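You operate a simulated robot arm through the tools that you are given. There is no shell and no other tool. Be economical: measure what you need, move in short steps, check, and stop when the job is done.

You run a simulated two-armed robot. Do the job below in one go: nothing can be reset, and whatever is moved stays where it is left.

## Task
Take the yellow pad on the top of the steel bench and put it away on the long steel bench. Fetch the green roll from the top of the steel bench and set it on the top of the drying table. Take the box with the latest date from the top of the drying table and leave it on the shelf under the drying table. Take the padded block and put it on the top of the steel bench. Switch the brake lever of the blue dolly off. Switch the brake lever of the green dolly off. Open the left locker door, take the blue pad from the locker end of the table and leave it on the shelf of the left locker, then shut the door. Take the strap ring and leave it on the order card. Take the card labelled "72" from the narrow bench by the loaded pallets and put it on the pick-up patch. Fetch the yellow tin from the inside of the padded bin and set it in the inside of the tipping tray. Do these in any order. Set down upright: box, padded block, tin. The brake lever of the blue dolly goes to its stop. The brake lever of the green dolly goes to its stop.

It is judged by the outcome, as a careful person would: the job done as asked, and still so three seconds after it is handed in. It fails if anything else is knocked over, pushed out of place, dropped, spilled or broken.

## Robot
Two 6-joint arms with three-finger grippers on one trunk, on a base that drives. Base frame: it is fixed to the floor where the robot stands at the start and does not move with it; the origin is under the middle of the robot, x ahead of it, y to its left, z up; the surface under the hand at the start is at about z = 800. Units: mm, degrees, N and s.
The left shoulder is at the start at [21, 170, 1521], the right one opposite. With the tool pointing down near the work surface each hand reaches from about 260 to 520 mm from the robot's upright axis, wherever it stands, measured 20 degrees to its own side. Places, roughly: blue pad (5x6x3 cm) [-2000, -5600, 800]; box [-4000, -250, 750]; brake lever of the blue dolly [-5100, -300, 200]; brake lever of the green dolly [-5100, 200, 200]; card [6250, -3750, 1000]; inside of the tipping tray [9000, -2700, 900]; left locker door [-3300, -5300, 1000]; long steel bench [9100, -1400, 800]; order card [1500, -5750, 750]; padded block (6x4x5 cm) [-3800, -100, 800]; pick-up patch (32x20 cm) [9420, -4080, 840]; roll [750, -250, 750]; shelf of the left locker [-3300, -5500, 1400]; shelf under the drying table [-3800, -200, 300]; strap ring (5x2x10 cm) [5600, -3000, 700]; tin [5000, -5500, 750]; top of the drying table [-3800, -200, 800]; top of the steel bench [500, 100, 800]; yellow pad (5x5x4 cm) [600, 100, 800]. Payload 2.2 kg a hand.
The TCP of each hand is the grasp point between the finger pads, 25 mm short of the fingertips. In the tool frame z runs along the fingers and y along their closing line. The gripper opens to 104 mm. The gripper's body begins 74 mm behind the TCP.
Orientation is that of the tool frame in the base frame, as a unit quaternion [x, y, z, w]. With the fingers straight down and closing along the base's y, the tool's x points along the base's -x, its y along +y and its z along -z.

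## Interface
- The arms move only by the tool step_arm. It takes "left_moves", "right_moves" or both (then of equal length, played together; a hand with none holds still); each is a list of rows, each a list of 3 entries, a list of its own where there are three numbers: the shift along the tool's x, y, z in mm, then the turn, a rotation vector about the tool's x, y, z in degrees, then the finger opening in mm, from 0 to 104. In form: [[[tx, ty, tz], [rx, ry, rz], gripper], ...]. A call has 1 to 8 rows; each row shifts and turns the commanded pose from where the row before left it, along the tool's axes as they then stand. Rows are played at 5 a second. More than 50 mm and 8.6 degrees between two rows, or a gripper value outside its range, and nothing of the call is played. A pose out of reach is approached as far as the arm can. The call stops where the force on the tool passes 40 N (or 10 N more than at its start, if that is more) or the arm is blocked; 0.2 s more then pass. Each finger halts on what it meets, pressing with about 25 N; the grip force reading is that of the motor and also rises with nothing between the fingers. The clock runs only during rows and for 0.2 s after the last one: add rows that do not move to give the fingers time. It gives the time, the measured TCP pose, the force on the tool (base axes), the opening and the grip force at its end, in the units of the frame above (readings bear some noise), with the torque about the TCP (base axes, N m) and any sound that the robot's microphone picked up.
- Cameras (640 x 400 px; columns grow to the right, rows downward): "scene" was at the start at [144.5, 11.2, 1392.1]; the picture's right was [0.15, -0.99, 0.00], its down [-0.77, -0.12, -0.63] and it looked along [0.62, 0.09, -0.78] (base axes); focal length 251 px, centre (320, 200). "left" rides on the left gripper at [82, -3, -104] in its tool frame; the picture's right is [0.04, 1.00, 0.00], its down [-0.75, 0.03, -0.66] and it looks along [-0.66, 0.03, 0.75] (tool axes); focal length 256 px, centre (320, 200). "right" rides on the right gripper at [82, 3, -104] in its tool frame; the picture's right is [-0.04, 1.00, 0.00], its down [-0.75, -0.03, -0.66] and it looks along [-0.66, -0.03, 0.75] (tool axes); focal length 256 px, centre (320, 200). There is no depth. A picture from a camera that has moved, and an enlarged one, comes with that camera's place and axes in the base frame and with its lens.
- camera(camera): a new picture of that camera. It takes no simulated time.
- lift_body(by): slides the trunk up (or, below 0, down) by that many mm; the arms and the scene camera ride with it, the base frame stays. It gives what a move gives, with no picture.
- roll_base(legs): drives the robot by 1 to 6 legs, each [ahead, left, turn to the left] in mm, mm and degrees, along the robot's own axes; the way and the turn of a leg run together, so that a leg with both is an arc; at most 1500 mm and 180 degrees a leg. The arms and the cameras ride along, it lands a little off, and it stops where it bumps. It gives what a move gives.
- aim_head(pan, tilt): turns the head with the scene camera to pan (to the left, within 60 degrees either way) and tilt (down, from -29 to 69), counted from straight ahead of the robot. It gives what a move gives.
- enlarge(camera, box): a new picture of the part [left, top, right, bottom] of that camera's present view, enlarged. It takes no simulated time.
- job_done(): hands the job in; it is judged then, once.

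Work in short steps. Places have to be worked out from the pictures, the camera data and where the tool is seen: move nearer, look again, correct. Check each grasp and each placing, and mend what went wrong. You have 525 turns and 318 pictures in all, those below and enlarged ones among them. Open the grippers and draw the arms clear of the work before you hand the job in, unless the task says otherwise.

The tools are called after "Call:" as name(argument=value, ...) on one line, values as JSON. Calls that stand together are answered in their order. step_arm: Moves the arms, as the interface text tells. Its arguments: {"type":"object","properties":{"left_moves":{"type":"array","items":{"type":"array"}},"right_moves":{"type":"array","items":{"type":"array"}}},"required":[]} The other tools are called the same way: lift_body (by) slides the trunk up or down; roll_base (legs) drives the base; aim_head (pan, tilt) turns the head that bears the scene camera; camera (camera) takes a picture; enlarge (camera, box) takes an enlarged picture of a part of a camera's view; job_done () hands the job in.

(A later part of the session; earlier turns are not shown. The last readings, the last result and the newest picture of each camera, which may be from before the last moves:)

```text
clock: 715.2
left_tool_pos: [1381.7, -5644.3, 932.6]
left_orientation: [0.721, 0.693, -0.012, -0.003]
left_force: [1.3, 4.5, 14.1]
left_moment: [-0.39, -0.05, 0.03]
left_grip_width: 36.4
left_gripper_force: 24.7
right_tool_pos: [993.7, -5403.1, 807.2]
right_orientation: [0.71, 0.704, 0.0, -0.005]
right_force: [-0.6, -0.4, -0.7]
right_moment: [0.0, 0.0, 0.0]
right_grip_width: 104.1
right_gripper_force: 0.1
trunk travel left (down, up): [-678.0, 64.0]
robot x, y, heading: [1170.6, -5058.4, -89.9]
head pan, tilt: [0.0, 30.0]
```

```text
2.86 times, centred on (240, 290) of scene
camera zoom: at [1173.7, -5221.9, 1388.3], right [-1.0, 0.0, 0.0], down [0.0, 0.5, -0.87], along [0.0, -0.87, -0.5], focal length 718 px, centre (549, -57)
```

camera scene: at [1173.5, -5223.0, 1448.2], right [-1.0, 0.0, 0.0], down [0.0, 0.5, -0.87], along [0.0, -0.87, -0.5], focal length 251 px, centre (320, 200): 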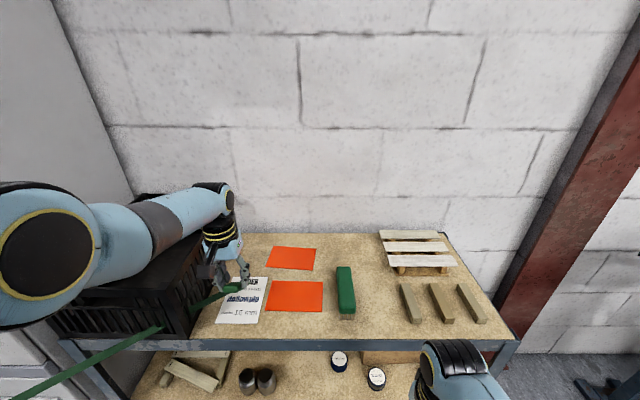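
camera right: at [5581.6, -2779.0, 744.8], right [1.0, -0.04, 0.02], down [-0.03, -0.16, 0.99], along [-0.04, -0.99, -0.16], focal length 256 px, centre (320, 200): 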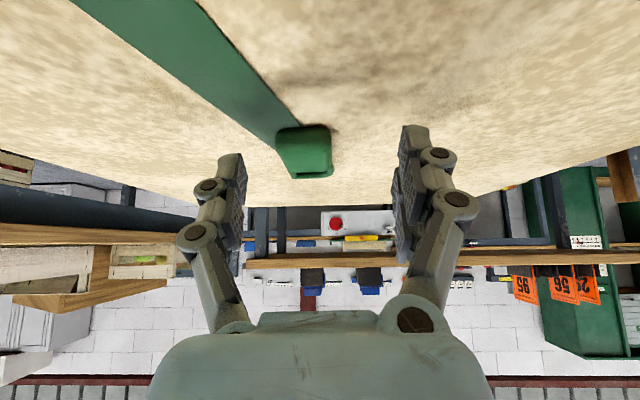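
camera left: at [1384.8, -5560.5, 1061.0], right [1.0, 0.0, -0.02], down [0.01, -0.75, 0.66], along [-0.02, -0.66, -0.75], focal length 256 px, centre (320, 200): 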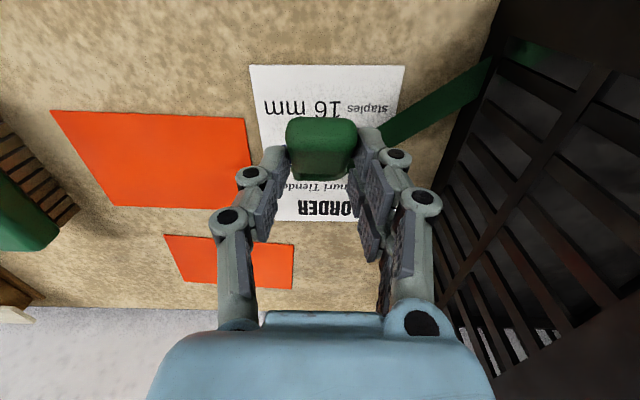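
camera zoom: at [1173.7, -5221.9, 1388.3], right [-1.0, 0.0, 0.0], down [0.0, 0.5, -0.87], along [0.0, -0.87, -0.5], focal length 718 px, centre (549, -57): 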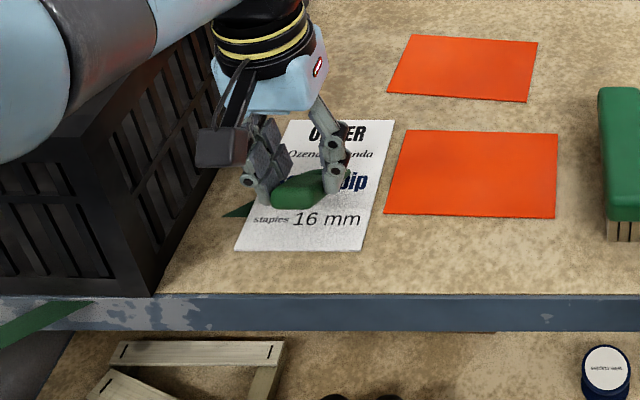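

The far end has touched (14 N). I press a bit more so the ring pivots flat.

Call:
lift_body(by=-10)

Call:
camera(camera="left")

```text
clock: 715.8
left_tool_pos: [1381.6, -5642.7, 922.5]
left_orientation: [0.721, 0.693, -0.01, -0.004]
left_force: [1.4, 2.5, 7.8]
left_moment: [-0.22, -0.04, 0.04]
left_grip_width: 36.0
left_gripper_force: 24.6
right_tool_pos: [993.7, -5403.9, 796.6]
right_orientation: [0.71, 0.704, 0.0, -0.005]
right_force: [-0.1, 0.1, -0.9]
right_moment: [0.03, 0.03, -0.02]
right_grip_width: 103.8
right_gripper_force: 0.1
trunk travel left (down, up): [-668.0, 74.0]
robot x, y, heading: [1173.2, -5059.3, -89.5]
head pan, tilt: [0.0, 30.0]
```

```text
89 pictures are left
camera left: at [1384.6, -5559.5, 1025.8], right [1.0, 0.0, -0.02], down [0.01, -0.75, 0.66], along [-0.02, -0.66, -0.75], focal length 256 px, centre (320, 200)
```

left: 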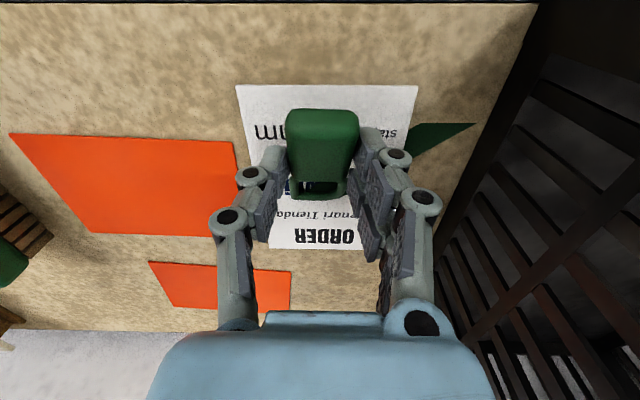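

Call:
lift_body(by=-8)

Call:
camera(camera="left")

```text
clock: 716.4
left_tool_pos: [1381.4, -5643.8, 915.3]
left_orientation: [0.721, 0.693, -0.011, -0.004]
left_force: [-0.6, 2.8, 8.4]
left_moment: [-0.34, 0.05, 0.0]
left_grip_width: 36.0
left_gripper_force: 24.5
right_tool_pos: [993.2, -5401.4, 788.3]
right_orientation: [0.71, 0.704, 0.0, -0.005]
right_force: [-0.1, -0.6, 0.5]
right_moment: [0.03, 0.03, -0.02]
right_grip_width: 103.9
right_gripper_force: 0.0
trunk travel left (down, up): [-660.0, 82.0]
robot x, y, heading: [1172.3, -5060.4, -89.9]
head pan, tilt: [0.0, 30.0]
```

```text
88 pictures are left
camera left: at [1384.4, -5559.9, 1018.2], right [1.0, 0.0, -0.02], down [0.01, -0.75, 0.66], along [-0.02, -0.66, -0.75], focal length 256 px, centre (320, 200)
```

left: 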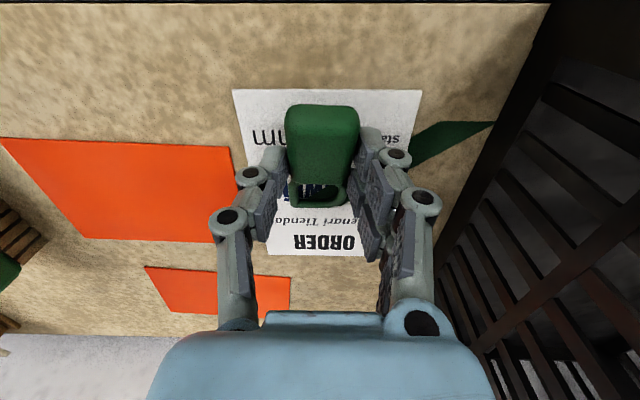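

Call:
lift_body(by=-7)

Call:
camera(camera="left")

```text
clock: 717.0
left_tool_pos: [1381.8, -5644.6, 907.9]
left_orientation: [0.72, 0.693, -0.011, -0.003]
left_force: [-0.3, 2.4, 12.3]
left_moment: [-0.52, -0.08, 0.06]
left_grip_width: 35.9
left_gripper_force: 25.1
right_tool_pos: [993.1, -5403.2, 781.7]
right_orientation: [0.71, 0.704, 0.001, -0.004]
right_force: [-0.6, -0.6, 0.0]
right_moment: [0.02, 0.01, 0.02]
right_grip_width: 103.9
right_gripper_force: 0.1
trunk travel left (down, up): [-653.0, 89.0]
robot x, y, heading: [1172.1, -5060.2, -89.5]
head pan, tilt: [0.0, 30.0]
```

```text
87 pictures are left
camera left: at [1384.6, -5560.0, 1011.8], right [1.0, 0.0, -0.02], down [0.01, -0.75, 0.67], along [-0.02, -0.67, -0.75], focal length 256 px, centre (320, 200)
```

left: 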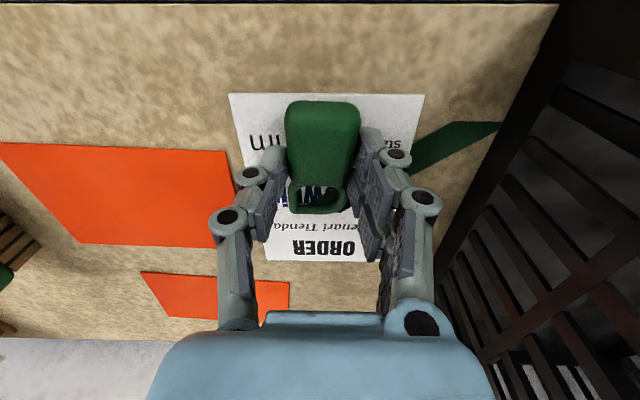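

Close to flat and on the card. I release and rise with the trunk.

Call:
step_arm(left_moves=[[[0, 0, 0], [0, 0, 0], 40], [[0, 0, 0], [0, 0, 0], 50], [[0, 0, 0], [0, 0, 0], 60], [[0, 0, 0], [0, 0, 0], 60]])

Call:
lift_body(by=88)

Call:
camera(camera="left")

```text
clock: 718.0
left_tool_pos: [1382.1, -5643.2, 907.5]
left_orientation: [0.721, 0.693, -0.011, -0.004]
left_force: [0.8, -0.1, 0.1]
left_moment: [-0.01, 0.02, 0.01]
left_grip_width: 60.2
left_gripper_force: 0.1
right_tool_pos: [993.0, -5404.0, 780.8]
right_orientation: [0.711, 0.703, 0.0, -0.004]
right_force: [0.1, 0.2, 0.2]
right_moment: [0.0, 0.01, -0.01]
right_grip_width: 103.8
right_gripper_force: 0.1
trunk travel left (down, up): [-653.0, 89.0]
robot x, y, heading: [1172.3, -5059.1, -89.5]
head pan, tilt: [0.0, 30.0]
```

```text
clock: 719.2
left_tool_pos: [1380.9, -5643.7, 994.5]
left_orientation: [0.72, 0.693, -0.011, -0.003]
left_force: [0.3, 0.0, 1.0]
left_moment: [0.0, 0.0, 0.0]
left_grip_width: 59.8
left_gripper_force: 0.0
right_tool_pos: [993.7, -5403.1, 869.5]
right_orientation: [0.71, 0.704, 0.0, -0.005]
right_force: [0.4, -0.4, 0.5]
right_moment: [0.02, 0.02, 0.01]
right_grip_width: 104.0
right_gripper_force: 0.1
trunk travel left (down, up): [-741.0, 1.0]
robot x, y, heading: [1176.7, -5061.1, -89.5]
head pan, tilt: [0.0, 30.0]
```

```text
86 pictures are left
camera left: at [1384.8, -5560.9, 1098.6], right [1.0, 0.0, -0.02], down [0.01, -0.75, 0.66], along [-0.02, -0.66, -0.75], focal length 256 px, centre (320, 200)
```

left: 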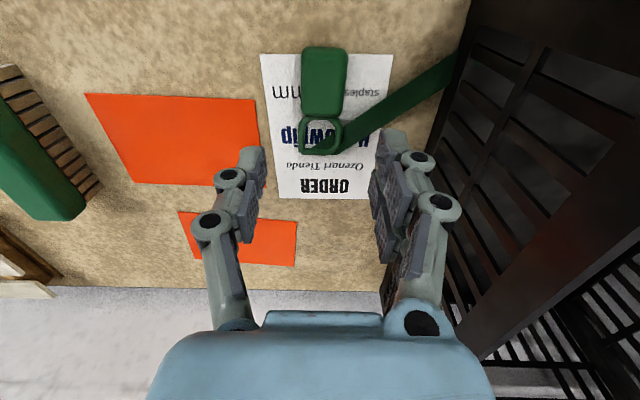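

The ring lies flat on the order card. Next is the locker, to the west. I back off, turn west and look at the passage.

Call:
roll_base(legs=[[-260, 0, 0], [0, 0, -90.5]])

Call:
aim_head(pan=0, tilt=22)

Call:
camera(camera="scene")

```text
clock: 722.6
left_tool_pos: [1115.2, -5447.7, 995.1]
left_orientation: [0.85, 0.526, -0.012, -0.007]
left_force: [0.0, -0.3, 0.0]
left_moment: [-0.02, -0.05, 0.01]
left_grip_width: 60.1
left_gripper_force: 0.0
right_tool_pos: [863.9, -5067.8, 867.4]
right_orientation: [0.842, 0.54, 0.003, -0.005]
right_force: [-1.0, 0.0, -0.6]
right_moment: [-0.02, -0.03, -0.01]
right_grip_width: 104.0
right_gripper_force: 0.1
trunk travel left (down, up): [-741.0, 1.0]
robot x, y, heading: [1167.3, -4832.7, -114.1]
head pan, tilt: [0.0, 30.0]
stopped in leg 2: the robot was blocked; the commanded pose is now the measured one
```

```text
clock: 723.3
left_tool_pos: [1117.4, -5448.0, 996.0]
left_orientation: [0.85, 0.526, -0.011, -0.007]
left_force: [-0.2, 0.3, 0.6]
left_moment: [0.03, 0.0, 0.02]
left_grip_width: 60.1
left_gripper_force: 0.1
right_tool_pos: [863.7, -5069.3, 868.4]
right_orientation: [0.841, 0.54, 0.003, -0.006]
right_force: [-0.9, -0.1, -0.1]
right_moment: [-0.02, 0.03, -0.01]
right_grip_width: 104.1
right_gripper_force: 0.1
trunk travel left (down, up): [-741.0, 1.0]
robot x, y, heading: [1166.4, -4833.0, -114.0]
head pan, tilt: [0.0, 22.0]
```

```text
85 pictures are left
camera scene: at [1101.4, -4982.2, 1463.9], right [-0.91, 0.4, 0.0], down [0.15, 0.34, -0.93], along [-0.38, -0.85, -0.38], focal length 251 px, centre (320, 200)
```

scene: 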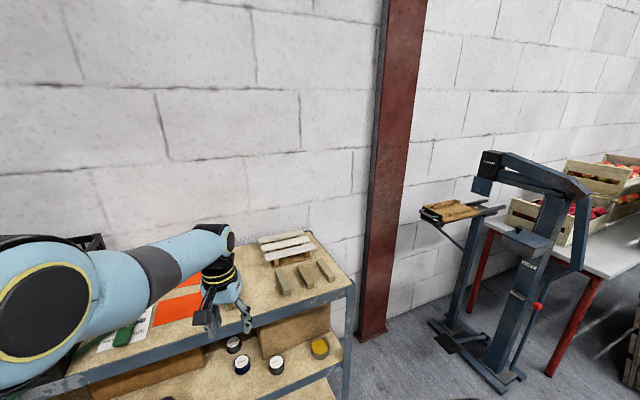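

The base's rear touched the pallet behind. I move forward 90 and continue the turn.

Call:
roll_base(legs=[[90, 0, 0], [0, 0, -66]])

Call:
camera(camera="scene")

```text
clock: 727.3
left_tool_pos: [544.8, -5109.0, 995.4]
left_orientation: [0.999, -0.031, -0.006, -0.012]
left_force: [-0.2, 0.1, -0.1]
left_moment: [0.02, -0.02, -0.01]
left_grip_width: 59.7
left_gripper_force: 0.0
right_tool_pos: [794.6, -4728.0, 867.8]
right_orientation: [1.0, -0.015, 0.007, -0.004]
right_force: [-0.6, 0.8, 1.0]
right_moment: [-0.03, -0.03, -0.03]
right_grip_width: 104.1
right_gripper_force: 0.1
trunk travel left (down, up): [-741.0, 1.0]
robot x, y, heading: [1132.5, -4919.8, 179.1]
head pan, tilt: [0.0, 22.0]
```

```text
84 pictures are left
camera scene: at [967.1, -4913.6, 1464.0], right [0.02, 1.0, 0.0], down [0.37, -0.01, -0.93], along [-0.93, 0.02, -0.38], focal length 251 px, centre (320, 200)
```

scene: 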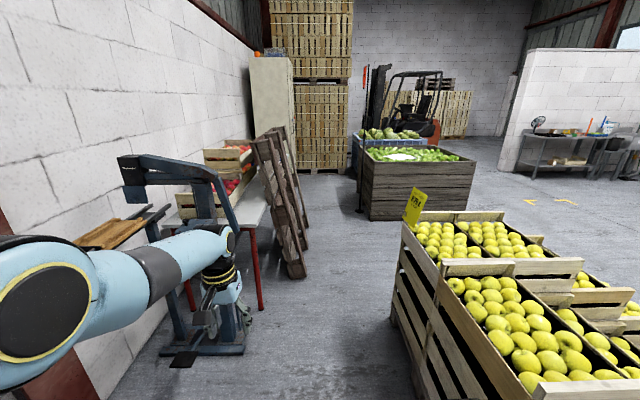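

The passage at y≈−4700 is clear. I drive west to the table's locker end.

Call:
roll_base(legs=[[0, -230, 0.9], [1500, 0, 0], [1400, 0, 0]])

Call:
aim_head(pan=40, tilt=20)

Call:
camera(camera="scene")

```text
clock: 728.5
left_tool_pos: [546.5, -5020.7, 994.0]
left_orientation: [0.999, -0.032, -0.005, -0.01]
left_force: [-0.4, 1.5, 0.7]
left_moment: [-0.1, 0.0, -0.01]
left_grip_width: 59.9
left_gripper_force: 0.1
right_tool_pos: [795.2, -4640.0, 866.3]
right_orientation: [1.0, -0.015, 0.007, -0.002]
right_force: [-0.4, 0.6, 0.5]
right_moment: [-0.1, 0.0, -0.01]
right_grip_width: 103.8
right_gripper_force: 0.1
trunk travel left (down, up): [-741.0, 1.0]
robot x, y, heading: [1135.6, -4833.2, 178.7]
head pan, tilt: [0.0, 22.0]
stopped in leg 1: the robot was blocked; the commanded pose is now the measured one
```

```text
clock: 729.6
left_tool_pos: [545.8, -5024.7, 995.6]
left_orientation: [0.999, -0.032, -0.004, -0.012]
left_force: [-0.3, -0.6, -0.4]
left_moment: [-0.01, -0.02, -0.03]
left_grip_width: 60.2
left_gripper_force: 0.0
right_tool_pos: [795.5, -4644.4, 868.8]
right_orientation: [1.0, -0.015, 0.006, -0.003]
right_force: [-0.8, 0.0, 0.3]
right_moment: [0.0, -0.02, 0.0]
right_grip_width: 104.2
right_gripper_force: 0.0
trunk travel left (down, up): [-741.0, 1.0]
robot x, y, heading: [1129.6, -4837.5, 178.9]
head pan, tilt: [40.0, 20.0]
```

```text
83 pictures are left
camera scene: at [987.7, -4890.5, 1467.3], right [-0.63, 0.78, 0.0], down [0.27, 0.21, -0.94], along [-0.73, -0.59, -0.34], focal length 251 px, centre (320, 200)
```

scene: 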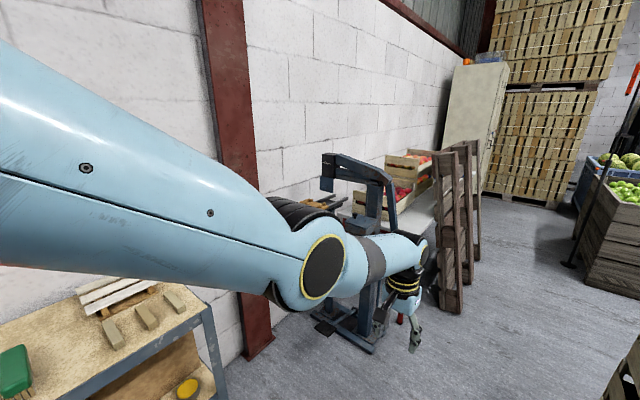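

The red pallet's still beside me. I go ahead first, then shift right.

Call:
roll_base(legs=[[20, 40, 1], [650, 0, 0], [0, -170, 0], [1500, 0, 0], [800, 0, 0]])

Call:
camera(camera="scene")

```text
clock: 745.8
left_tool_pos: [-2453.3, -4952.0, 993.6]
left_orientation: [1.0, -0.013, -0.004, -0.012]
left_force: [-0.6, -1.1, 0.1]
left_moment: [0.02, -0.01, -0.03]
left_grip_width: 60.2
left_gripper_force: 0.1
right_tool_pos: [-2219.5, -4561.7, 867.2]
right_orientation: [1.0, 0.003, 0.006, -0.005]
right_force: [0.1, -0.9, -0.2]
right_moment: [-0.03, -0.01, -0.01]
right_grip_width: 104.2
right_gripper_force: 0.0
trunk travel left (down, up): [-741.0, 1.0]
robot x, y, heading: [-1870.5, -4737.7, -179.0]
head pan, tilt: [40.0, 20.0]
```

```text
82 pictures are left
camera scene: at [-2017.5, -4801.2, 1467.2], right [-0.66, 0.75, 0.0], down [0.26, 0.23, -0.94], along [-0.71, -0.62, -0.34], focal length 251 px, centre (320, 200)
```

scene: 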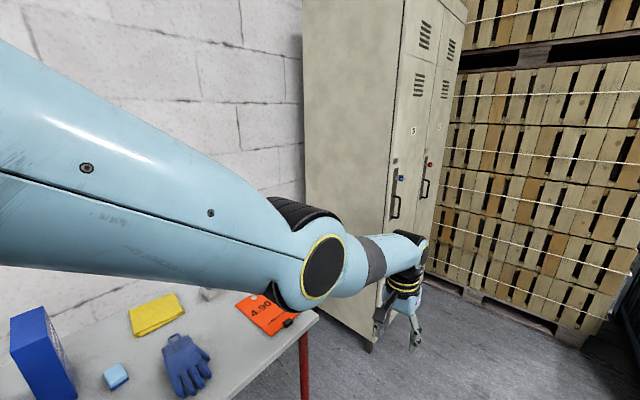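

The lockers are ahead: doors face north, and the left door is the eastern one. The light-blue pad is on the table near [-2009,-5515]. I zoom on the locker front.

Call:
enlarge(camera="scene", box=[350, 0, 480, 240])

```text
1.67 times, centred on (415, 120) of scene
camera zoom: at [-2017.5, -4801.2, 1467.2], right [-0.66, 0.75, 0.0], down [0.26, 0.23, -0.94], along [-0.71, -0.62, -0.34], focal length 419 px, centre (162, 333)
```

zoom: 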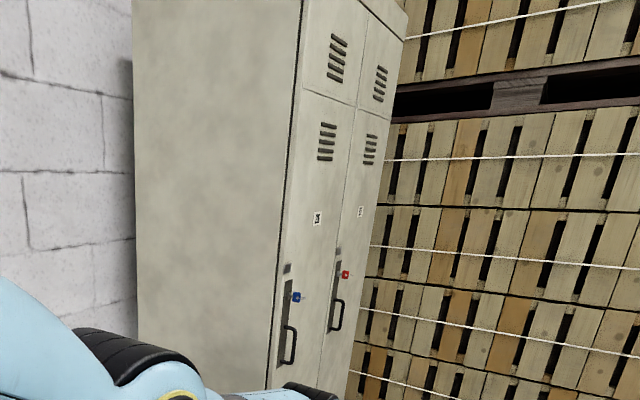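

The left door's handle is near its east edge (hinge on the west side). I first fetch the blue pad: move over, turn to face the table.

Call:
roll_base(legs=[[340, 0, 0], [0, 0, 89]])

Call:
aim_head(pan=10, tilt=35)

Call:
camera(camera="scene")

Call:
camera(camera="left")

```text
clock: 751.9
left_tool_pos: [-2012.9, -5327.5, 993.4]
left_orientation: [0.722, 0.692, -0.011, -0.006]
left_force: [0.3, -0.6, 0.1]
left_moment: [0.0, 0.02, -0.03]
left_grip_width: 60.1
left_gripper_force: 0.0
right_tool_pos: [-2398.3, -5085.1, 867.6]
right_orientation: [0.71, 0.704, 0.001, -0.008]
right_force: [0.1, 0.7, -0.7]
right_moment: [0.0, 0.04, -0.02]
right_grip_width: 103.9
right_gripper_force: 0.1
trunk travel left (down, up): [-741.0, 1.0]
robot x, y, heading: [-2215.7, -4744.9, -89.6]
head pan, tilt: [40.0, 20.0]
```

```text
clock: 752.8
left_tool_pos: [-2013.1, -5326.1, 992.6]
left_orientation: [0.722, 0.692, -0.012, -0.006]
left_force: [-0.1, 0.2, -0.1]
left_moment: [-0.02, 0.0, -0.02]
left_grip_width: 60.0
left_gripper_force: 0.2
right_tool_pos: [-2399.6, -5085.1, 869.1]
right_orientation: [0.71, 0.704, 0.002, -0.007]
right_force: [-0.2, 0.0, 0.6]
right_moment: [0.02, -0.02, -0.03]
right_grip_width: 104.1
right_gripper_force: 0.1
trunk travel left (down, up): [-741.0, 1.0]
robot x, y, heading: [-2215.9, -4747.0, -89.8]
head pan, tilt: [10.0, 35.0]
```

```text
80 pictures are left
camera scene: at [-2202.8, -4902.2, 1443.5], right [-0.98, -0.18, 0.0], down [-0.1, 0.56, -0.82], along [0.15, -0.81, -0.57], focal length 251 px, centre (320, 200)
```

scene: 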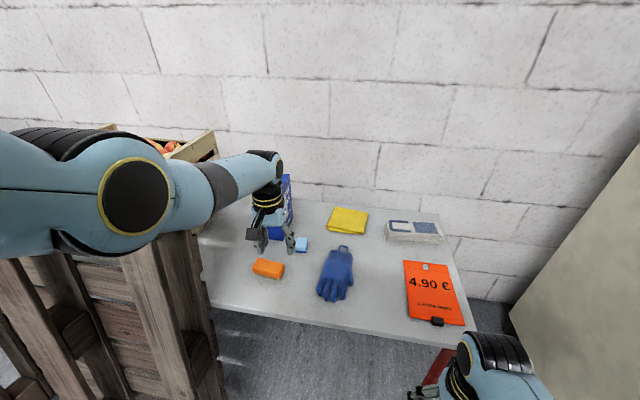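

```text
79 pictures are left
camera left: at [-2009.5, -5243.3, 1098.1], right [1.0, 0.0, -0.03], down [0.02, -0.75, 0.66], along [-0.02, -0.66, -0.75], focal length 256 px, centre (320, 200)
```

left: 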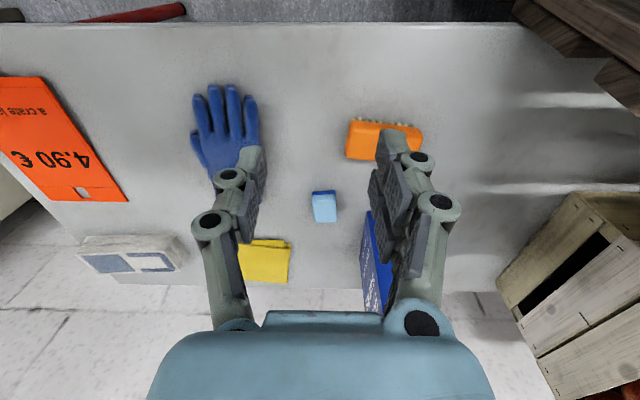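

Blue pad at [-2011,-5564], top ≈760. I raise the right arm to its high pose, drive in 240, and check over the pad.

Call:
step_arm(left_moves=[[[0, 0, 0], [0, 0, 0], 80], [[0, 0, 0], [0, 0, 0], 80], [[0, 0, 0], [0, 0, 0], 80], [[0, 0, 0], [0, 0, 0], 80], [[0, 0, 0], [0, 0, 0], 80], [[0, 0, 0], [0, 0, 0], 80], [[0, 0, 0], [0, 0, 0], 80]], right_moves=[[[-30, 0, 0], [0, 0, 0], 104], [[-30, 0, 0], [0, 0, 0], 104], [[-30, 0, -30], [0, 0, 0], 104], [[-30, 0, -30], [0, 0, 0], 104], [[-30, 0, -30], [0, 0, 0], 104], [[0, 0, -40], [0, 0, 0], 104], [[0, 0, -40], [0, 0, 0], 104]])

Call:
roll_base(legs=[[238, 0, 0]])

Call:
lift_body(by=-160)

Call:
camera(camera="left")

```text
clock: 754.4
left_tool_pos: [-2013.5, -5326.4, 994.1]
left_orientation: [0.722, 0.692, -0.011, -0.006]
left_force: [0.2, 0.7, 0.2]
left_moment: [0.01, -0.01, 0.01]
left_grip_width: 80.0
left_gripper_force: 0.0
right_tool_pos: [-2397.9, -5239.5, 1037.1]
right_orientation: [0.711, 0.704, 0.002, -0.007]
right_force: [-0.5, 1.0, -0.1]
right_moment: [0.02, 0.05, 0.03]
right_grip_width: 103.9
right_gripper_force: 0.1
trunk travel left (down, up): [-741.0, 1.0]
robot x, y, heading: [-2218.1, -4744.5, -89.8]
head pan, tilt: [10.0, 35.0]
```

```text
clock: 756.2
left_tool_pos: [-2015.3, -5561.8, 994.2]
left_orientation: [0.722, 0.692, -0.011, -0.007]
left_force: [0.5, -1.2, 0.4]
left_moment: [0.04, 0.01, -0.02]
left_grip_width: 79.7
left_gripper_force: 0.1
right_tool_pos: [-2397.8, -5475.0, 1035.6]
right_orientation: [0.71, 0.704, 0.002, -0.007]
right_force: [0.1, -0.3, -0.1]
right_moment: [0.02, -0.02, -0.02]
right_grip_width: 103.8
right_gripper_force: 0.0
trunk travel left (down, up): [-741.0, 1.0]
robot x, y, heading: [-2219.3, -4979.5, -90.1]
head pan, tilt: [10.0, 35.0]
```

```text
clock: 758.0
left_tool_pos: [-2013.5, -5562.0, 832.8]
left_orientation: [0.722, 0.692, -0.011, -0.006]
left_force: [-0.4, -0.2, -0.1]
left_moment: [0.02, -0.04, -0.02]
left_grip_width: 79.8
left_gripper_force: 0.1
right_tool_pos: [-2397.2, -5475.1, 876.9]
right_orientation: [0.711, 0.703, 0.001, -0.007]
right_force: [0.0, -0.5, 0.8]
right_moment: [-0.01, -0.03, 0.01]
right_grip_width: 103.8
right_gripper_force: 0.0
trunk travel left (down, up): [-581.0, 161.0]
robot x, y, heading: [-2217.0, -4987.1, -89.8]
head pan, tilt: [10.0, 35.0]
```

```text
78 pictures are left
camera left: at [-2009.7, -5479.7, 938.3], right [1.0, 0.0, -0.03], down [0.01, -0.75, 0.66], along [-0.02, -0.66, -0.75], focal length 256 px, centre (320, 200)
```

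left: 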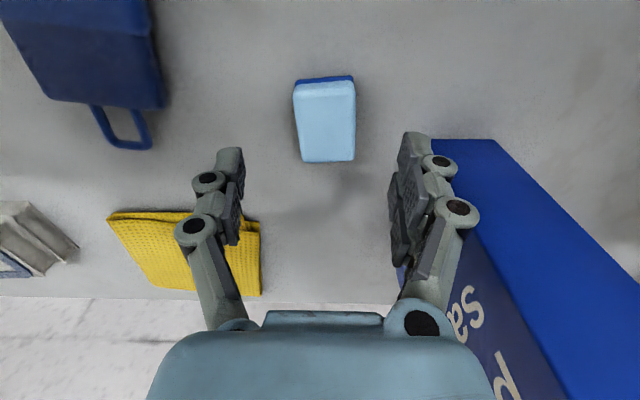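

Aligned, but the blue carton is close on the right. I reduce the opening to 66, centre (+3 mm) and lower.

Call:
step_arm(left_moves=[[[0, 3, 0], [0, 0, 0], 66], [[-2, 0, 0], [0, 0, 0], 66], [[0, 0, 0], [0, 0, 0], 66]])

Call:
lift_body(by=-50)

Call:
camera(camera="left")

```text
clock: 758.8
left_tool_pos: [-2010.7, -5564.2, 833.3]
left_orientation: [0.722, 0.692, -0.012, -0.005]
left_force: [0.7, -0.9, -0.8]
left_moment: [0.0, -0.02, 0.04]
left_grip_width: 65.7
left_gripper_force: 0.1
right_tool_pos: [-2398.5, -5475.5, 876.7]
right_orientation: [0.711, 0.703, 0.0, -0.008]
right_force: [-0.5, 0.6, 0.2]
right_moment: [0.01, 0.01, 0.0]
right_grip_width: 103.9
right_gripper_force: 0.0
trunk travel left (down, up): [-581.0, 161.0]
robot x, y, heading: [-2216.0, -4979.0, -89.8]
head pan, tilt: [10.0, 35.0]
```

```text
clock: 759.7
left_tool_pos: [-2011.0, -5564.5, 782.6]
left_orientation: [0.722, 0.692, -0.012, -0.006]
left_force: [-0.4, -1.3, 0.5]
left_moment: [-0.02, 0.0, 0.0]
left_grip_width: 65.7
left_gripper_force: 0.0
right_tool_pos: [-2397.8, -5474.1, 827.6]
right_orientation: [0.71, 0.704, 0.001, -0.007]
right_force: [-0.2, 0.1, -0.2]
right_moment: [0.02, 0.01, 0.0]
right_grip_width: 103.9
right_gripper_force: 0.1
trunk travel left (down, up): [-531.0, 211.0]
robot x, y, heading: [-2219.6, -4980.8, -89.8]
head pan, tilt: [10.0, 35.0]
```

```text
77 pictures are left
camera left: at [-2006.7, -5481.7, 888.2], right [1.0, 0.0, -0.02], down [0.01, -0.75, 0.66], along [-0.02, -0.66, -0.75], focal length 256 px, centre (320, 200)
```

left: 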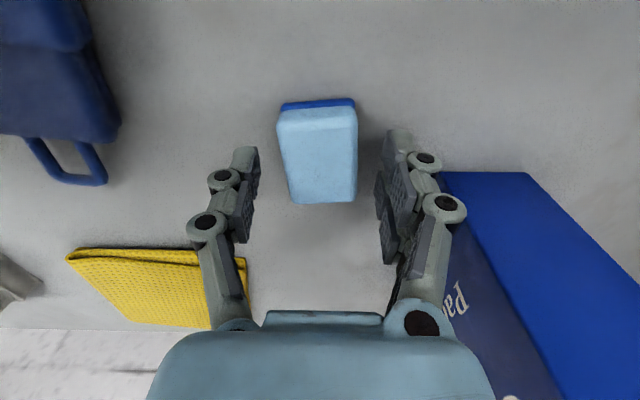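

Call:
lift_body(by=-20)

Call:
step_arm(left_moves=[[[3, 0, 0], [0, 0, 0], 50], [[0, 0, 0], [0, 0, 0], 35], [[0, 0, 0], [0, 0, 0], 30], [[0, 0, 0], [0, 0, 0], 30], [[0, 0, 0], [0, 0, 0], 30]])

Call:
lift_body(by=160)

Call:
camera(camera="left")

```text
clock: 760.4
left_tool_pos: [-2011.0, -5564.5, 763.8]
left_orientation: [0.722, 0.692, -0.011, -0.006]
left_force: [0.7, 4.2, 8.0]
left_moment: [0.2, -0.26, 0.07]
left_grip_width: 67.3
left_gripper_force: 0.1
right_tool_pos: [-2397.1, -5475.4, 807.4]
right_orientation: [0.711, 0.703, 0.0, -0.006]
right_force: [-0.2, -0.4, 0.1]
right_moment: [0.01, -0.02, 0.02]
right_grip_width: 104.1
right_gripper_force: 0.1
trunk travel left (down, up): [-511.0, 231.0]
robot x, y, heading: [-2217.8, -4979.2, -89.9]
head pan, tilt: [10.0, 35.0]
```

```text
clock: 761.6
left_tool_pos: [-2008.8, -5562.0, 766.3]
left_orientation: [0.723, 0.691, -0.013, -0.004]
left_force: [15.3, -7.2, 26.3]
left_moment: [0.14, -1.07, -0.23]
left_grip_width: 43.0
left_gripper_force: 24.7
right_tool_pos: [-2397.3, -5473.7, 807.7]
right_orientation: [0.711, 0.703, 0.001, -0.007]
right_force: [-0.6, 0.1, -0.4]
right_moment: [0.01, 0.0, -0.02]
right_grip_width: 103.8
right_gripper_force: 0.1
trunk travel left (down, up): [-511.0, 231.0]
robot x, y, heading: [-2216.2, -4981.1, -90.2]
head pan, tilt: [10.0, 35.0]
```

```text
clock: 763.4
left_tool_pos: [-2010.6, -5561.9, 923.2]
left_orientation: [0.722, 0.691, -0.011, -0.006]
left_force: [-0.3, 0.6, -0.9]
left_moment: [-0.01, -0.01, -0.01]
left_grip_width: 41.5
left_gripper_force: 25.0
right_tool_pos: [-2397.4, -5474.7, 966.1]
right_orientation: [0.71, 0.704, 0.001, -0.008]
right_force: [0.1, -0.3, 0.5]
right_moment: [-0.01, -0.04, 0.01]
right_grip_width: 103.8
right_gripper_force: 0.1
trunk travel left (down, up): [-671.0, 71.0]
robot x, y, heading: [-2215.0, -4983.6, -89.8]
head pan, tilt: [10.0, 35.0]
```

```text
76 pictures are left
camera left: at [-2006.6, -5479.0, 1027.7], right [1.0, 0.0, -0.03], down [0.01, -0.75, 0.66], along [-0.02, -0.66, -0.75], focal length 256 px, centre (320, 200)
```

left: 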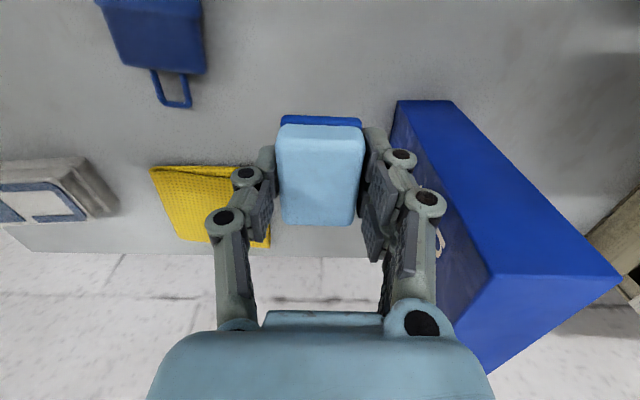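

Blue pad held. I back off and move west to face the locker.

Call:
lift_body(by=68)

Call:
roll_base(legs=[[-330, 0, 0], [0, -860, 0]])

Call:
aim_head(pan=-10, tilt=15)

Call:
camera(camera="scene")

```text
clock: 764.5
left_tool_pos: [-2010.7, -5561.5, 991.2]
left_orientation: [0.723, 0.691, -0.011, -0.007]
left_force: [-0.3, -0.1, -0.4]
left_moment: [-0.01, -0.01, -0.01]
left_grip_width: 41.5
left_gripper_force: 25.0
right_tool_pos: [-2398.3, -5474.6, 1034.9]
right_orientation: [0.711, 0.703, 0.001, -0.007]
right_force: [-1.0, -1.1, 0.2]
right_moment: [-0.01, -0.01, 0.02]
right_grip_width: 104.0
right_gripper_force: 0.0
trunk travel left (down, up): [-739.0, 3.0]
robot x, y, heading: [-2216.4, -4983.1, -89.7]
head pan, tilt: [10.0, 35.0]
```

```text
clock: 770.8
left_tool_pos: [-2848.2, -5224.2, 992.9]
left_orientation: [0.72, 0.694, -0.012, -0.005]
left_force: [-0.3, 0.4, -0.2]
left_moment: [-0.02, -0.03, -0.02]
left_grip_width: 41.3
left_gripper_force: 24.7
right_tool_pos: [-3235.4, -5139.8, 1033.6]
right_orientation: [0.708, 0.706, 0.002, -0.007]
right_force: [-0.3, 0.1, -0.4]
right_moment: [-0.05, 0.02, -0.02]
right_grip_width: 104.1
right_gripper_force: 0.1
trunk travel left (down, up): [-739.0, 3.0]
robot x, y, heading: [-3057.9, -4644.2, -89.4]
head pan, tilt: [10.0, 35.0]
```

```text
clock: 771.6
left_tool_pos: [-2846.8, -5223.6, 991.4]
left_orientation: [0.72, 0.694, -0.012, -0.005]
left_force: [0.0, -0.1, 0.1]
left_moment: [-0.02, 0.04, -0.02]
left_grip_width: 41.2
left_gripper_force: 25.7
right_tool_pos: [-3235.5, -5139.7, 1034.0]
right_orientation: [0.708, 0.706, 0.001, -0.008]
right_force: [0.1, -0.2, 0.4]
right_moment: [0.0, -0.01, 0.0]
right_grip_width: 103.9
right_gripper_force: 0.0
trunk travel left (down, up): [-739.0, 3.0]
robot x, y, heading: [-3060.5, -4642.4, -89.8]
head pan, tilt: [-10.0, 15.0]
```

```text
75 pictures are left
camera scene: at [-3073.5, -4807.8, 1473.3], right [-0.99, 0.16, 0.0], down [0.04, 0.26, -0.97], along [-0.16, -0.95, -0.26], focal length 251 px, centre (320, 200)
```

scene: 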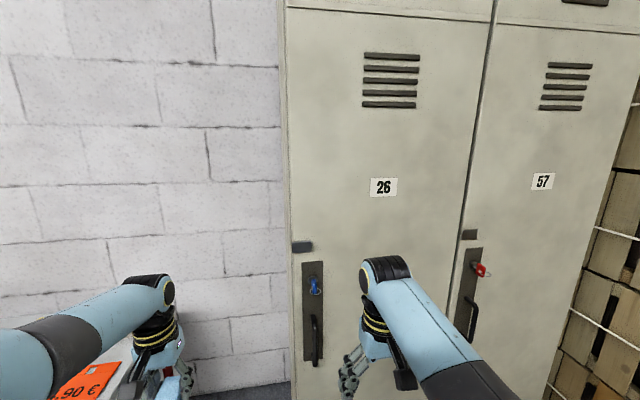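

Left door: x −3094…−3573, hinge on its right side, bar handle at [-3153,-5325], z 880–1035. I slide so the right hand faces it and pitch the right tool horizontal.

Call:
roll_base(legs=[[0, 85, 0]])

Call:
step_arm(right_moves=[[[0, 0, 0], [0, -8, 0], 104], [[0, 0, 0], [0, -8, 0], 104], [[0, 0, 0], [0, -8, 0], 104], [[0, 0, 0], [0, -8, 0], 104], [[0, 0, 0], [0, -8, 0], 104], [[0, 0, 0], [0, -8, 0], 80], [[0, 0, 0], [0, -8, 0], 60], [[0, 0, 0], [0, -8, 0], 60]])

Call:
step_arm(right_moves=[[[0, 0, 0], [0, -8, 0], 60], [[0, 0, 0], [0, -8, 0], 60], [[0, 0, 0], [0, 0, 0], 60]])

Call:
lift_body(by=-76)

Call:
camera(camera="scene")

```text
clock: 772.7
left_tool_pos: [-2761.7, -5222.4, 991.6]
left_orientation: [0.721, 0.693, -0.013, -0.007]
left_force: [1.0, 0.2, -0.6]
left_moment: [-0.02, 0.05, 0.01]
left_grip_width: 41.3
left_gripper_force: 24.8
right_tool_pos: [-3150.3, -5138.3, 1035.5]
right_orientation: [0.709, 0.705, 0.001, -0.007]
right_force: [0.2, -0.6, -0.3]
right_moment: [0.01, 0.05, 0.01]
right_grip_width: 104.0
right_gripper_force: 0.0
trunk travel left (down, up): [-739.0, 3.0]
robot x, y, heading: [-2971.1, -4641.4, -89.5]
head pan, tilt: [-10.0, 15.0]
```

```text
clock: 774.5
left_tool_pos: [-2763.5, -5223.3, 992.4]
left_orientation: [0.72, 0.693, -0.011, -0.006]
left_force: [0.3, 0.1, -0.1]
left_moment: [-0.01, -0.05, -0.03]
left_grip_width: 41.2
left_gripper_force: 25.1
right_tool_pos: [-3149.7, -5136.7, 1034.1]
right_orientation: [0.603, 0.6, -0.373, 0.369]
right_force: [0.1, 0.7, 0.0]
right_moment: [0.02, -0.03, 0.02]
right_grip_width: 60.2
right_gripper_force: 0.1
trunk travel left (down, up): [-739.0, 3.0]
robot x, y, heading: [-2968.1, -4647.3, -90.0]
head pan, tilt: [-10.0, 15.0]
```

```text
clock: 775.3
left_tool_pos: [-2763.2, -5224.1, 991.0]
left_orientation: [0.721, 0.693, -0.011, -0.007]
left_force: [1.0, -0.1, -0.1]
left_moment: [0.03, 0.01, 0.01]
left_grip_width: 41.3
left_gripper_force: 25.3
right_tool_pos: [-3151.0, -5139.4, 1034.3]
right_orientation: [0.543, 0.545, -0.455, 0.449]
right_force: [-0.4, 0.0, -0.5]
right_moment: [0.01, -0.02, -0.01]
right_grip_width: 60.2
right_gripper_force: 0.0
trunk travel left (down, up): [-739.0, 3.0]
robot x, y, heading: [-2977.3, -4639.9, -89.6]
head pan, tilt: [-10.0, 15.0]
```

```text
clock: 776.4
left_tool_pos: [-2761.9, -5224.7, 916.8]
left_orientation: [0.721, 0.693, -0.012, -0.006]
left_force: [-0.3, -0.4, -0.4]
left_moment: [-0.01, 0.02, 0.02]
left_grip_width: 41.1
left_gripper_force: 24.9
right_tool_pos: [-3149.6, -5139.9, 959.1]
right_orientation: [0.544, 0.545, -0.454, 0.448]
right_force: [-0.4, 0.7, -0.2]
right_moment: [0.01, 0.0, -0.02]
right_grip_width: 59.9
right_gripper_force: 0.0
trunk travel left (down, up): [-663.0, 79.0]
robot x, y, heading: [-2975.4, -4644.4, -89.8]
head pan, tilt: [-10.0, 15.0]
```

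```text
74 pictures are left
camera scene: at [-2988.7, -4806.9, 1397.4], right [-0.99, 0.17, 0.0], down [0.04, 0.26, -0.97], along [-0.16, -0.95, -0.26], focal length 251 px, centre (320, 200)
```

scene: 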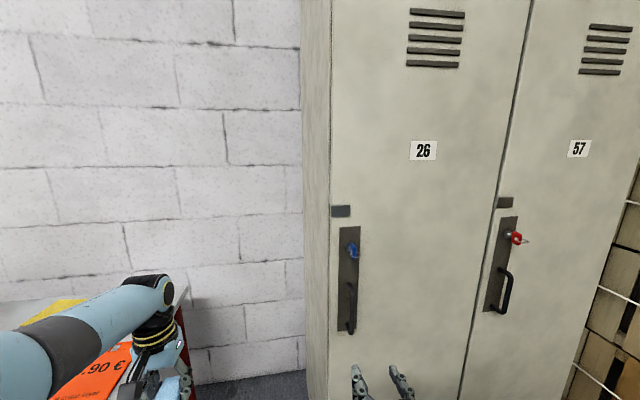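

The handle bar is at [-3150,-5297], z 911–1062. I raise 25 and drive the open fingers around it.

Call:
lift_body(by=20)

Call:
roll_base(legs=[[120, 0, 0]])

Call:
aim_head(pan=-25, tilt=30)

Call:
camera(camera="scene")

```text
clock: 777.1
left_tool_pos: [-2762.6, -5223.2, 936.0]
left_orientation: [0.72, 0.694, -0.012, -0.007]
left_force: [0.4, -0.3, -0.7]
left_moment: [0.02, 0.03, 0.02]
left_grip_width: 41.3
left_gripper_force: 24.9
right_tool_pos: [-3149.8, -5138.2, 977.2]
right_orientation: [0.544, 0.545, -0.455, 0.448]
right_force: [0.9, 0.5, -1.7]
right_moment: [-0.02, -0.02, -0.05]
right_grip_width: 60.0
right_gripper_force: 0.2
trunk travel left (down, up): [-683.0, 59.0]
robot x, y, heading: [-2973.2, -4645.7, -89.8]
head pan, tilt: [-10.0, 15.0]
```

```text
clock: 778.3
left_tool_pos: [-2762.6, -5346.6, 936.1]
left_orientation: [0.721, 0.693, -0.01, -0.006]
left_force: [0.2, 0.0, -1.3]
left_moment: [0.01, 0.0, 0.02]
left_grip_width: 41.0
left_gripper_force: 24.9
right_tool_pos: [-3151.2, -5259.7, 977.5]
right_orientation: [0.544, 0.545, -0.455, 0.448]
right_force: [0.2, -0.7, -0.2]
right_moment: [-0.02, 0.02, 0.0]
right_grip_width: 60.2
right_gripper_force: 0.1
trunk travel left (down, up): [-683.0, 59.0]
robot x, y, heading: [-2972.0, -4765.9, -89.8]
head pan, tilt: [-10.0, 15.0]
```

```text
clock: 779.1
left_tool_pos: [-2762.0, -5344.1, 935.5]
left_orientation: [0.72, 0.693, -0.012, -0.006]
left_force: [-0.2, 0.1, 0.5]
left_moment: [0.02, -0.04, -0.04]
left_grip_width: 41.2
left_gripper_force: 25.3
right_tool_pos: [-3150.3, -5258.7, 978.2]
right_orientation: [0.544, 0.545, -0.454, 0.448]
right_force: [-0.5, -0.1, -0.4]
right_moment: [0.02, 0.0, 0.0]
right_grip_width: 60.0
right_gripper_force: 0.1
trunk travel left (down, up): [-683.0, 59.0]
robot x, y, heading: [-2973.0, -4762.4, -89.4]
head pan, tilt: [-25.0, 30.0]
```

```text
73 pictures are left
camera scene: at [-3009.8, -4918.2, 1393.2], right [-0.91, 0.42, 0.0], down [0.21, 0.45, -0.87], along [-0.36, -0.79, -0.5], focal length 251 px, centre (320, 200)
```

scene: 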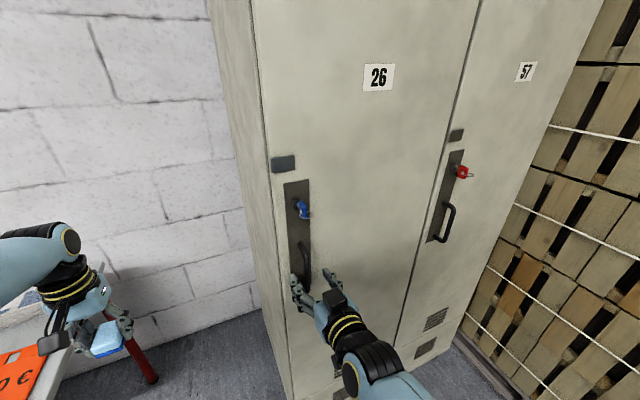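

Call:
enlarge(camera="scene", box=[260, 170, 380, 330])

```text
2.50 times, centred on (320, 250) of scene
camera zoom: at [-3009.8, -4918.2, 1393.2], right [-0.91, 0.42, 0.0], down [0.21, 0.45, -0.87], along [-0.36, -0.79, -0.5], focal length 628 px, centre (320, 75)
```

zoom: 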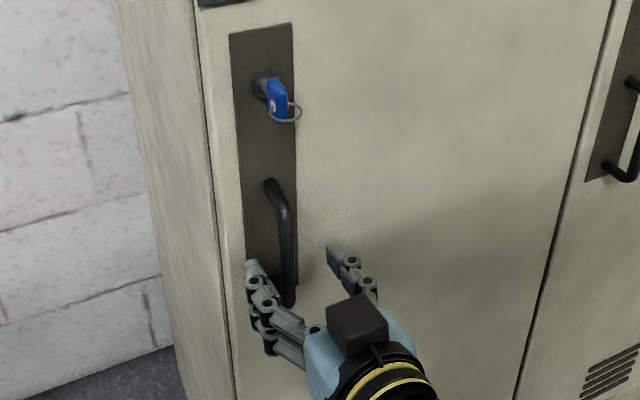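

The bar is centred between the fingers. I go 36 mm further and close.

Call:
roll_base(legs=[[36, 0, 0]])

Call:
step_arm(right_moves=[[[0, 0, 0], [0, 0, 0], 30], [[0, 0, 0], [0, 0, 0], 5], [[0, 0, 0], [0, 0, 0], 0], [[0, 0, 0], [0, 0, 0], 0]])

Call:
enlarge(camera="scene", box=[260, 170, 380, 330])

```text
clock: 780.0
left_tool_pos: [-2763.2, -5364.3, 937.6]
left_orientation: [0.721, 0.693, -0.013, -0.006]
left_force: [-0.3, -0.2, -0.1]
left_moment: [0.01, 0.02, 0.0]
left_grip_width: 41.4
left_gripper_force: 25.3
right_tool_pos: [-3150.3, -5276.2, 977.3]
right_orientation: [0.545, 0.543, -0.455, 0.448]
right_force: [1.9, 10.3, 4.4]
right_moment: [-0.23, 0.05, 0.14]
right_grip_width: 67.9
right_gripper_force: 1.9
trunk travel left (down, up): [-683.0, 59.0]
robot x, y, heading: [-2972.2, -4783.3, -89.4]
head pan, tilt: [-25.0, 30.0]
stopped in leg 1: the force on the tool passed its limit at 57 N (the readings are from after the stop); the commanded pose is now the measured one
```

```text
clock: 780.9
left_tool_pos: [-2753.0, -5361.4, 935.6]
left_orientation: [0.718, 0.695, -0.014, -0.009]
left_force: [0.7, -0.1, -0.2]
left_moment: [0.04, 0.02, 0.02]
left_grip_width: 41.4
left_gripper_force: 25.1
right_tool_pos: [-3135.2, -5273.6, 974.8]
right_orientation: [0.548, 0.545, -0.448, 0.449]
right_force: [44.0, 14.5, 6.6]
right_moment: [-1.37, -1.5, 0.32]
right_grip_width: 12.0
right_gripper_force: 36.3
trunk travel left (down, up): [-683.0, 59.0]
robot x, y, heading: [-2969.4, -4786.1, -89.4]
head pan, tilt: [-25.0, 30.0]
stopped in row 4 (right hand): the force on the tool passed its limit at 41 N (the readings are from after the stop); the commanded pose is now the measured one
```

```text
2.50 times, centred on (320, 250) of scene
camera zoom: at [-3000.3, -4936.1, 1393.7], right [-0.91, 0.41, 0.0], down [0.2, 0.45, -0.87], along [-0.36, -0.79, -0.5], focal length 628 px, centre (320, 75)
```

zoom: 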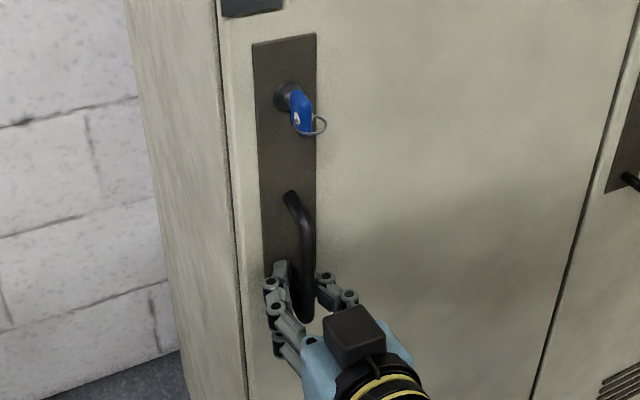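

The bar is gripped (12 mm), with some side load. I relax it by letting the hand shift toward +x.

Call:
step_arm(right_moves=[[[0, 3, 0], [0, 0, 0], 0], [[0, 3, 0], [0, 0, 0], 0], [[0, 0, 0], [0, 0, 0], 0]])

```text
clock: 781.7
left_tool_pos: [-2754.8, -5363.5, 936.1]
left_orientation: [0.72, 0.694, -0.013, -0.007]
left_force: [-0.1, 0.0, -0.5]
left_moment: [0.01, -0.01, 0.01]
left_grip_width: 40.9
left_gripper_force: 24.9
right_tool_pos: [-3132.9, -5274.8, 976.0]
right_orientation: [0.547, 0.545, -0.45, 0.448]
right_force: [50.6, 16.3, 7.7]
right_moment: [-0.1, -1.37, 1.09]
right_grip_width: 8.4
right_gripper_force: 32.4
trunk travel left (down, up): [-683.0, 59.0]
robot x, y, heading: [-2972.6, -4788.2, -89.4]
head pan, tilt: [-25.0, 30.0]
```

Call:
step_arm(right_moves=[[[0, 0, 0], [0, 0, 0], 30], [[0, 0, 0], [0, 0, 0], 40], [[0, 0, 0], [0, 0, 0], 40]])

Call:
enlarge(camera="scene", box=[280, 190, 360, 310])

```text
clock: 782.5
left_tool_pos: [-2762.5, -5363.2, 936.1]
left_orientation: [0.721, 0.693, -0.012, -0.006]
left_force: [-1.0, 0.0, 0.0]
left_moment: [0.03, -0.01, 0.02]
left_grip_width: 41.5
left_gripper_force: 24.5
right_tool_pos: [-3141.9, -5272.7, 972.3]
right_orientation: [0.548, 0.545, -0.45, 0.448]
right_force: [2.3, 16.9, 4.1]
right_moment: [-0.47, -0.05, 0.81]
right_grip_width: 38.7
right_gripper_force: 9.3
trunk travel left (down, up): [-683.0, 59.0]
robot x, y, heading: [-2972.4, -4785.4, -89.6]
head pan, tilt: [-25.0, 30.0]
```

```text
3.33 times, centred on (320, 250) of scene
camera zoom: at [-3010.3, -4936.0, 1393.4], right [-0.91, 0.42, 0.0], down [0.21, 0.45, -0.87], along [-0.36, -0.79, -0.5], focal length 838 px, centre (320, 33)
```

zoom: 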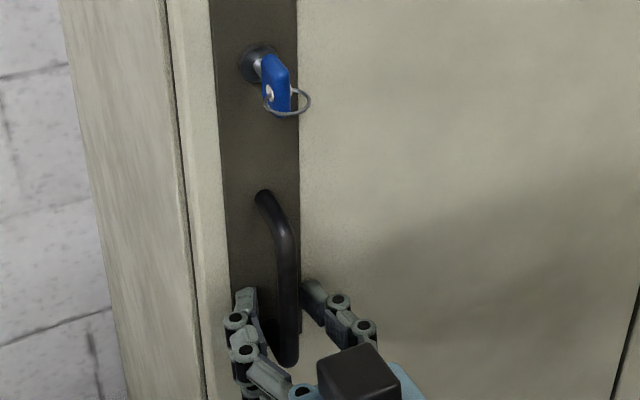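

Call:
step_arm(right_moves=[[[0, 0, -7], [0, 0, 0], 40], [[0, 0, 0], [0, 0, 0], 20], [[0, 0, 0], [0, 0, 0], 10], [[0, 0, 0], [0, 0, 0], 10], [[0, 0, 0], [0, 0, 0], 10]])

```text
clock: 783.7
left_tool_pos: [-2759.6, -5363.9, 935.3]
left_orientation: [0.72, 0.694, -0.011, -0.008]
left_force: [0.3, 0.1, -0.8]
left_moment: [-0.02, -0.03, -0.02]
left_grip_width: 41.3
left_gripper_force: 25.4
right_tool_pos: [-3138.0, -5270.1, 975.5]
right_orientation: [0.548, 0.545, -0.45, 0.447]
right_force: [8.5, -0.7, 5.0]
right_moment: [-0.07, -0.23, 0.15]
right_grip_width: 15.6
right_gripper_force: 4.7
trunk travel left (down, up): [-683.0, 59.0]
robot x, y, heading: [-2974.5, -4787.1, -89.3]
head pan, tilt: [-25.0, 30.0]
```

The bar is held at 15.6 mm. I tighten and pull the base back 40 mm, watching the force.

Call:
step_arm(right_moves=[[[0, 0, 0], [0, 0, 0], 3], [[0, 0, 0], [0, 0, 0], 3]])

Call:
roll_base(legs=[[-45, 0, 0]])

Call:
camera(camera="scene")

```text
clock: 784.3
left_tool_pos: [-2758.9, -5364.6, 935.8]
left_orientation: [0.72, 0.694, -0.011, -0.007]
left_force: [0.2, -1.0, -1.2]
left_moment: [-0.03, 0.01, 0.02]
left_grip_width: 41.4
left_gripper_force: 24.7
right_tool_pos: [-3138.1, -5269.6, 974.2]
right_orientation: [0.548, 0.545, -0.45, 0.447]
right_force: [15.3, 1.1, 2.2]
right_moment: [-0.05, -0.4, 0.3]
right_grip_width: 13.8
right_gripper_force: 8.2
trunk travel left (down, up): [-683.0, 59.0]
robot x, y, heading: [-2968.9, -4789.2, -89.6]
head pan, tilt: [-25.0, 30.0]
```

```text
clock: 785.2
left_tool_pos: [-2761.0, -5320.5, 935.9]
left_orientation: [0.72, 0.694, -0.011, -0.007]
left_force: [-0.2, 1.2, -1.7]
left_moment: [-0.05, 0.01, -0.01]
left_grip_width: 41.2
left_gripper_force: 25.2
right_tool_pos: [-3140.3, -5224.2, 973.0]
right_orientation: [0.548, 0.546, -0.449, 0.448]
right_force: [1.8, -2.5, -1.6]
right_moment: [0.52, -0.61, 1.43]
right_grip_width: 10.2
right_gripper_force: 36.8
trunk travel left (down, up): [-683.0, 59.0]
robot x, y, heading: [-2974.2, -4744.4, -89.7]
head pan, tilt: [-25.0, 30.0]
```

```text
69 pictures are left
camera scene: at [-3009.7, -4894.4, 1393.1], right [-0.91, 0.41, 0.0], down [0.21, 0.46, -0.87], along [-0.36, -0.79, -0.5], focal length 251 px, centre (320, 200)
```

scene: 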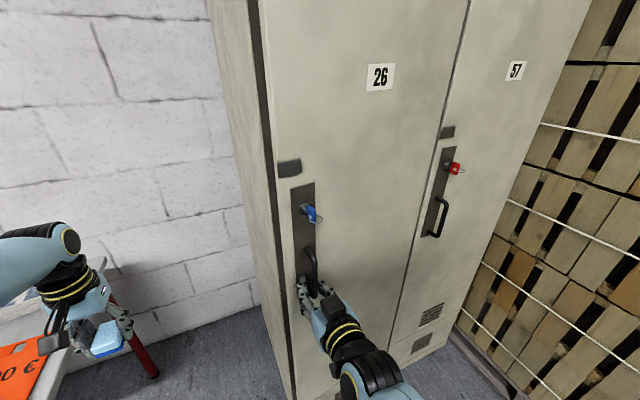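

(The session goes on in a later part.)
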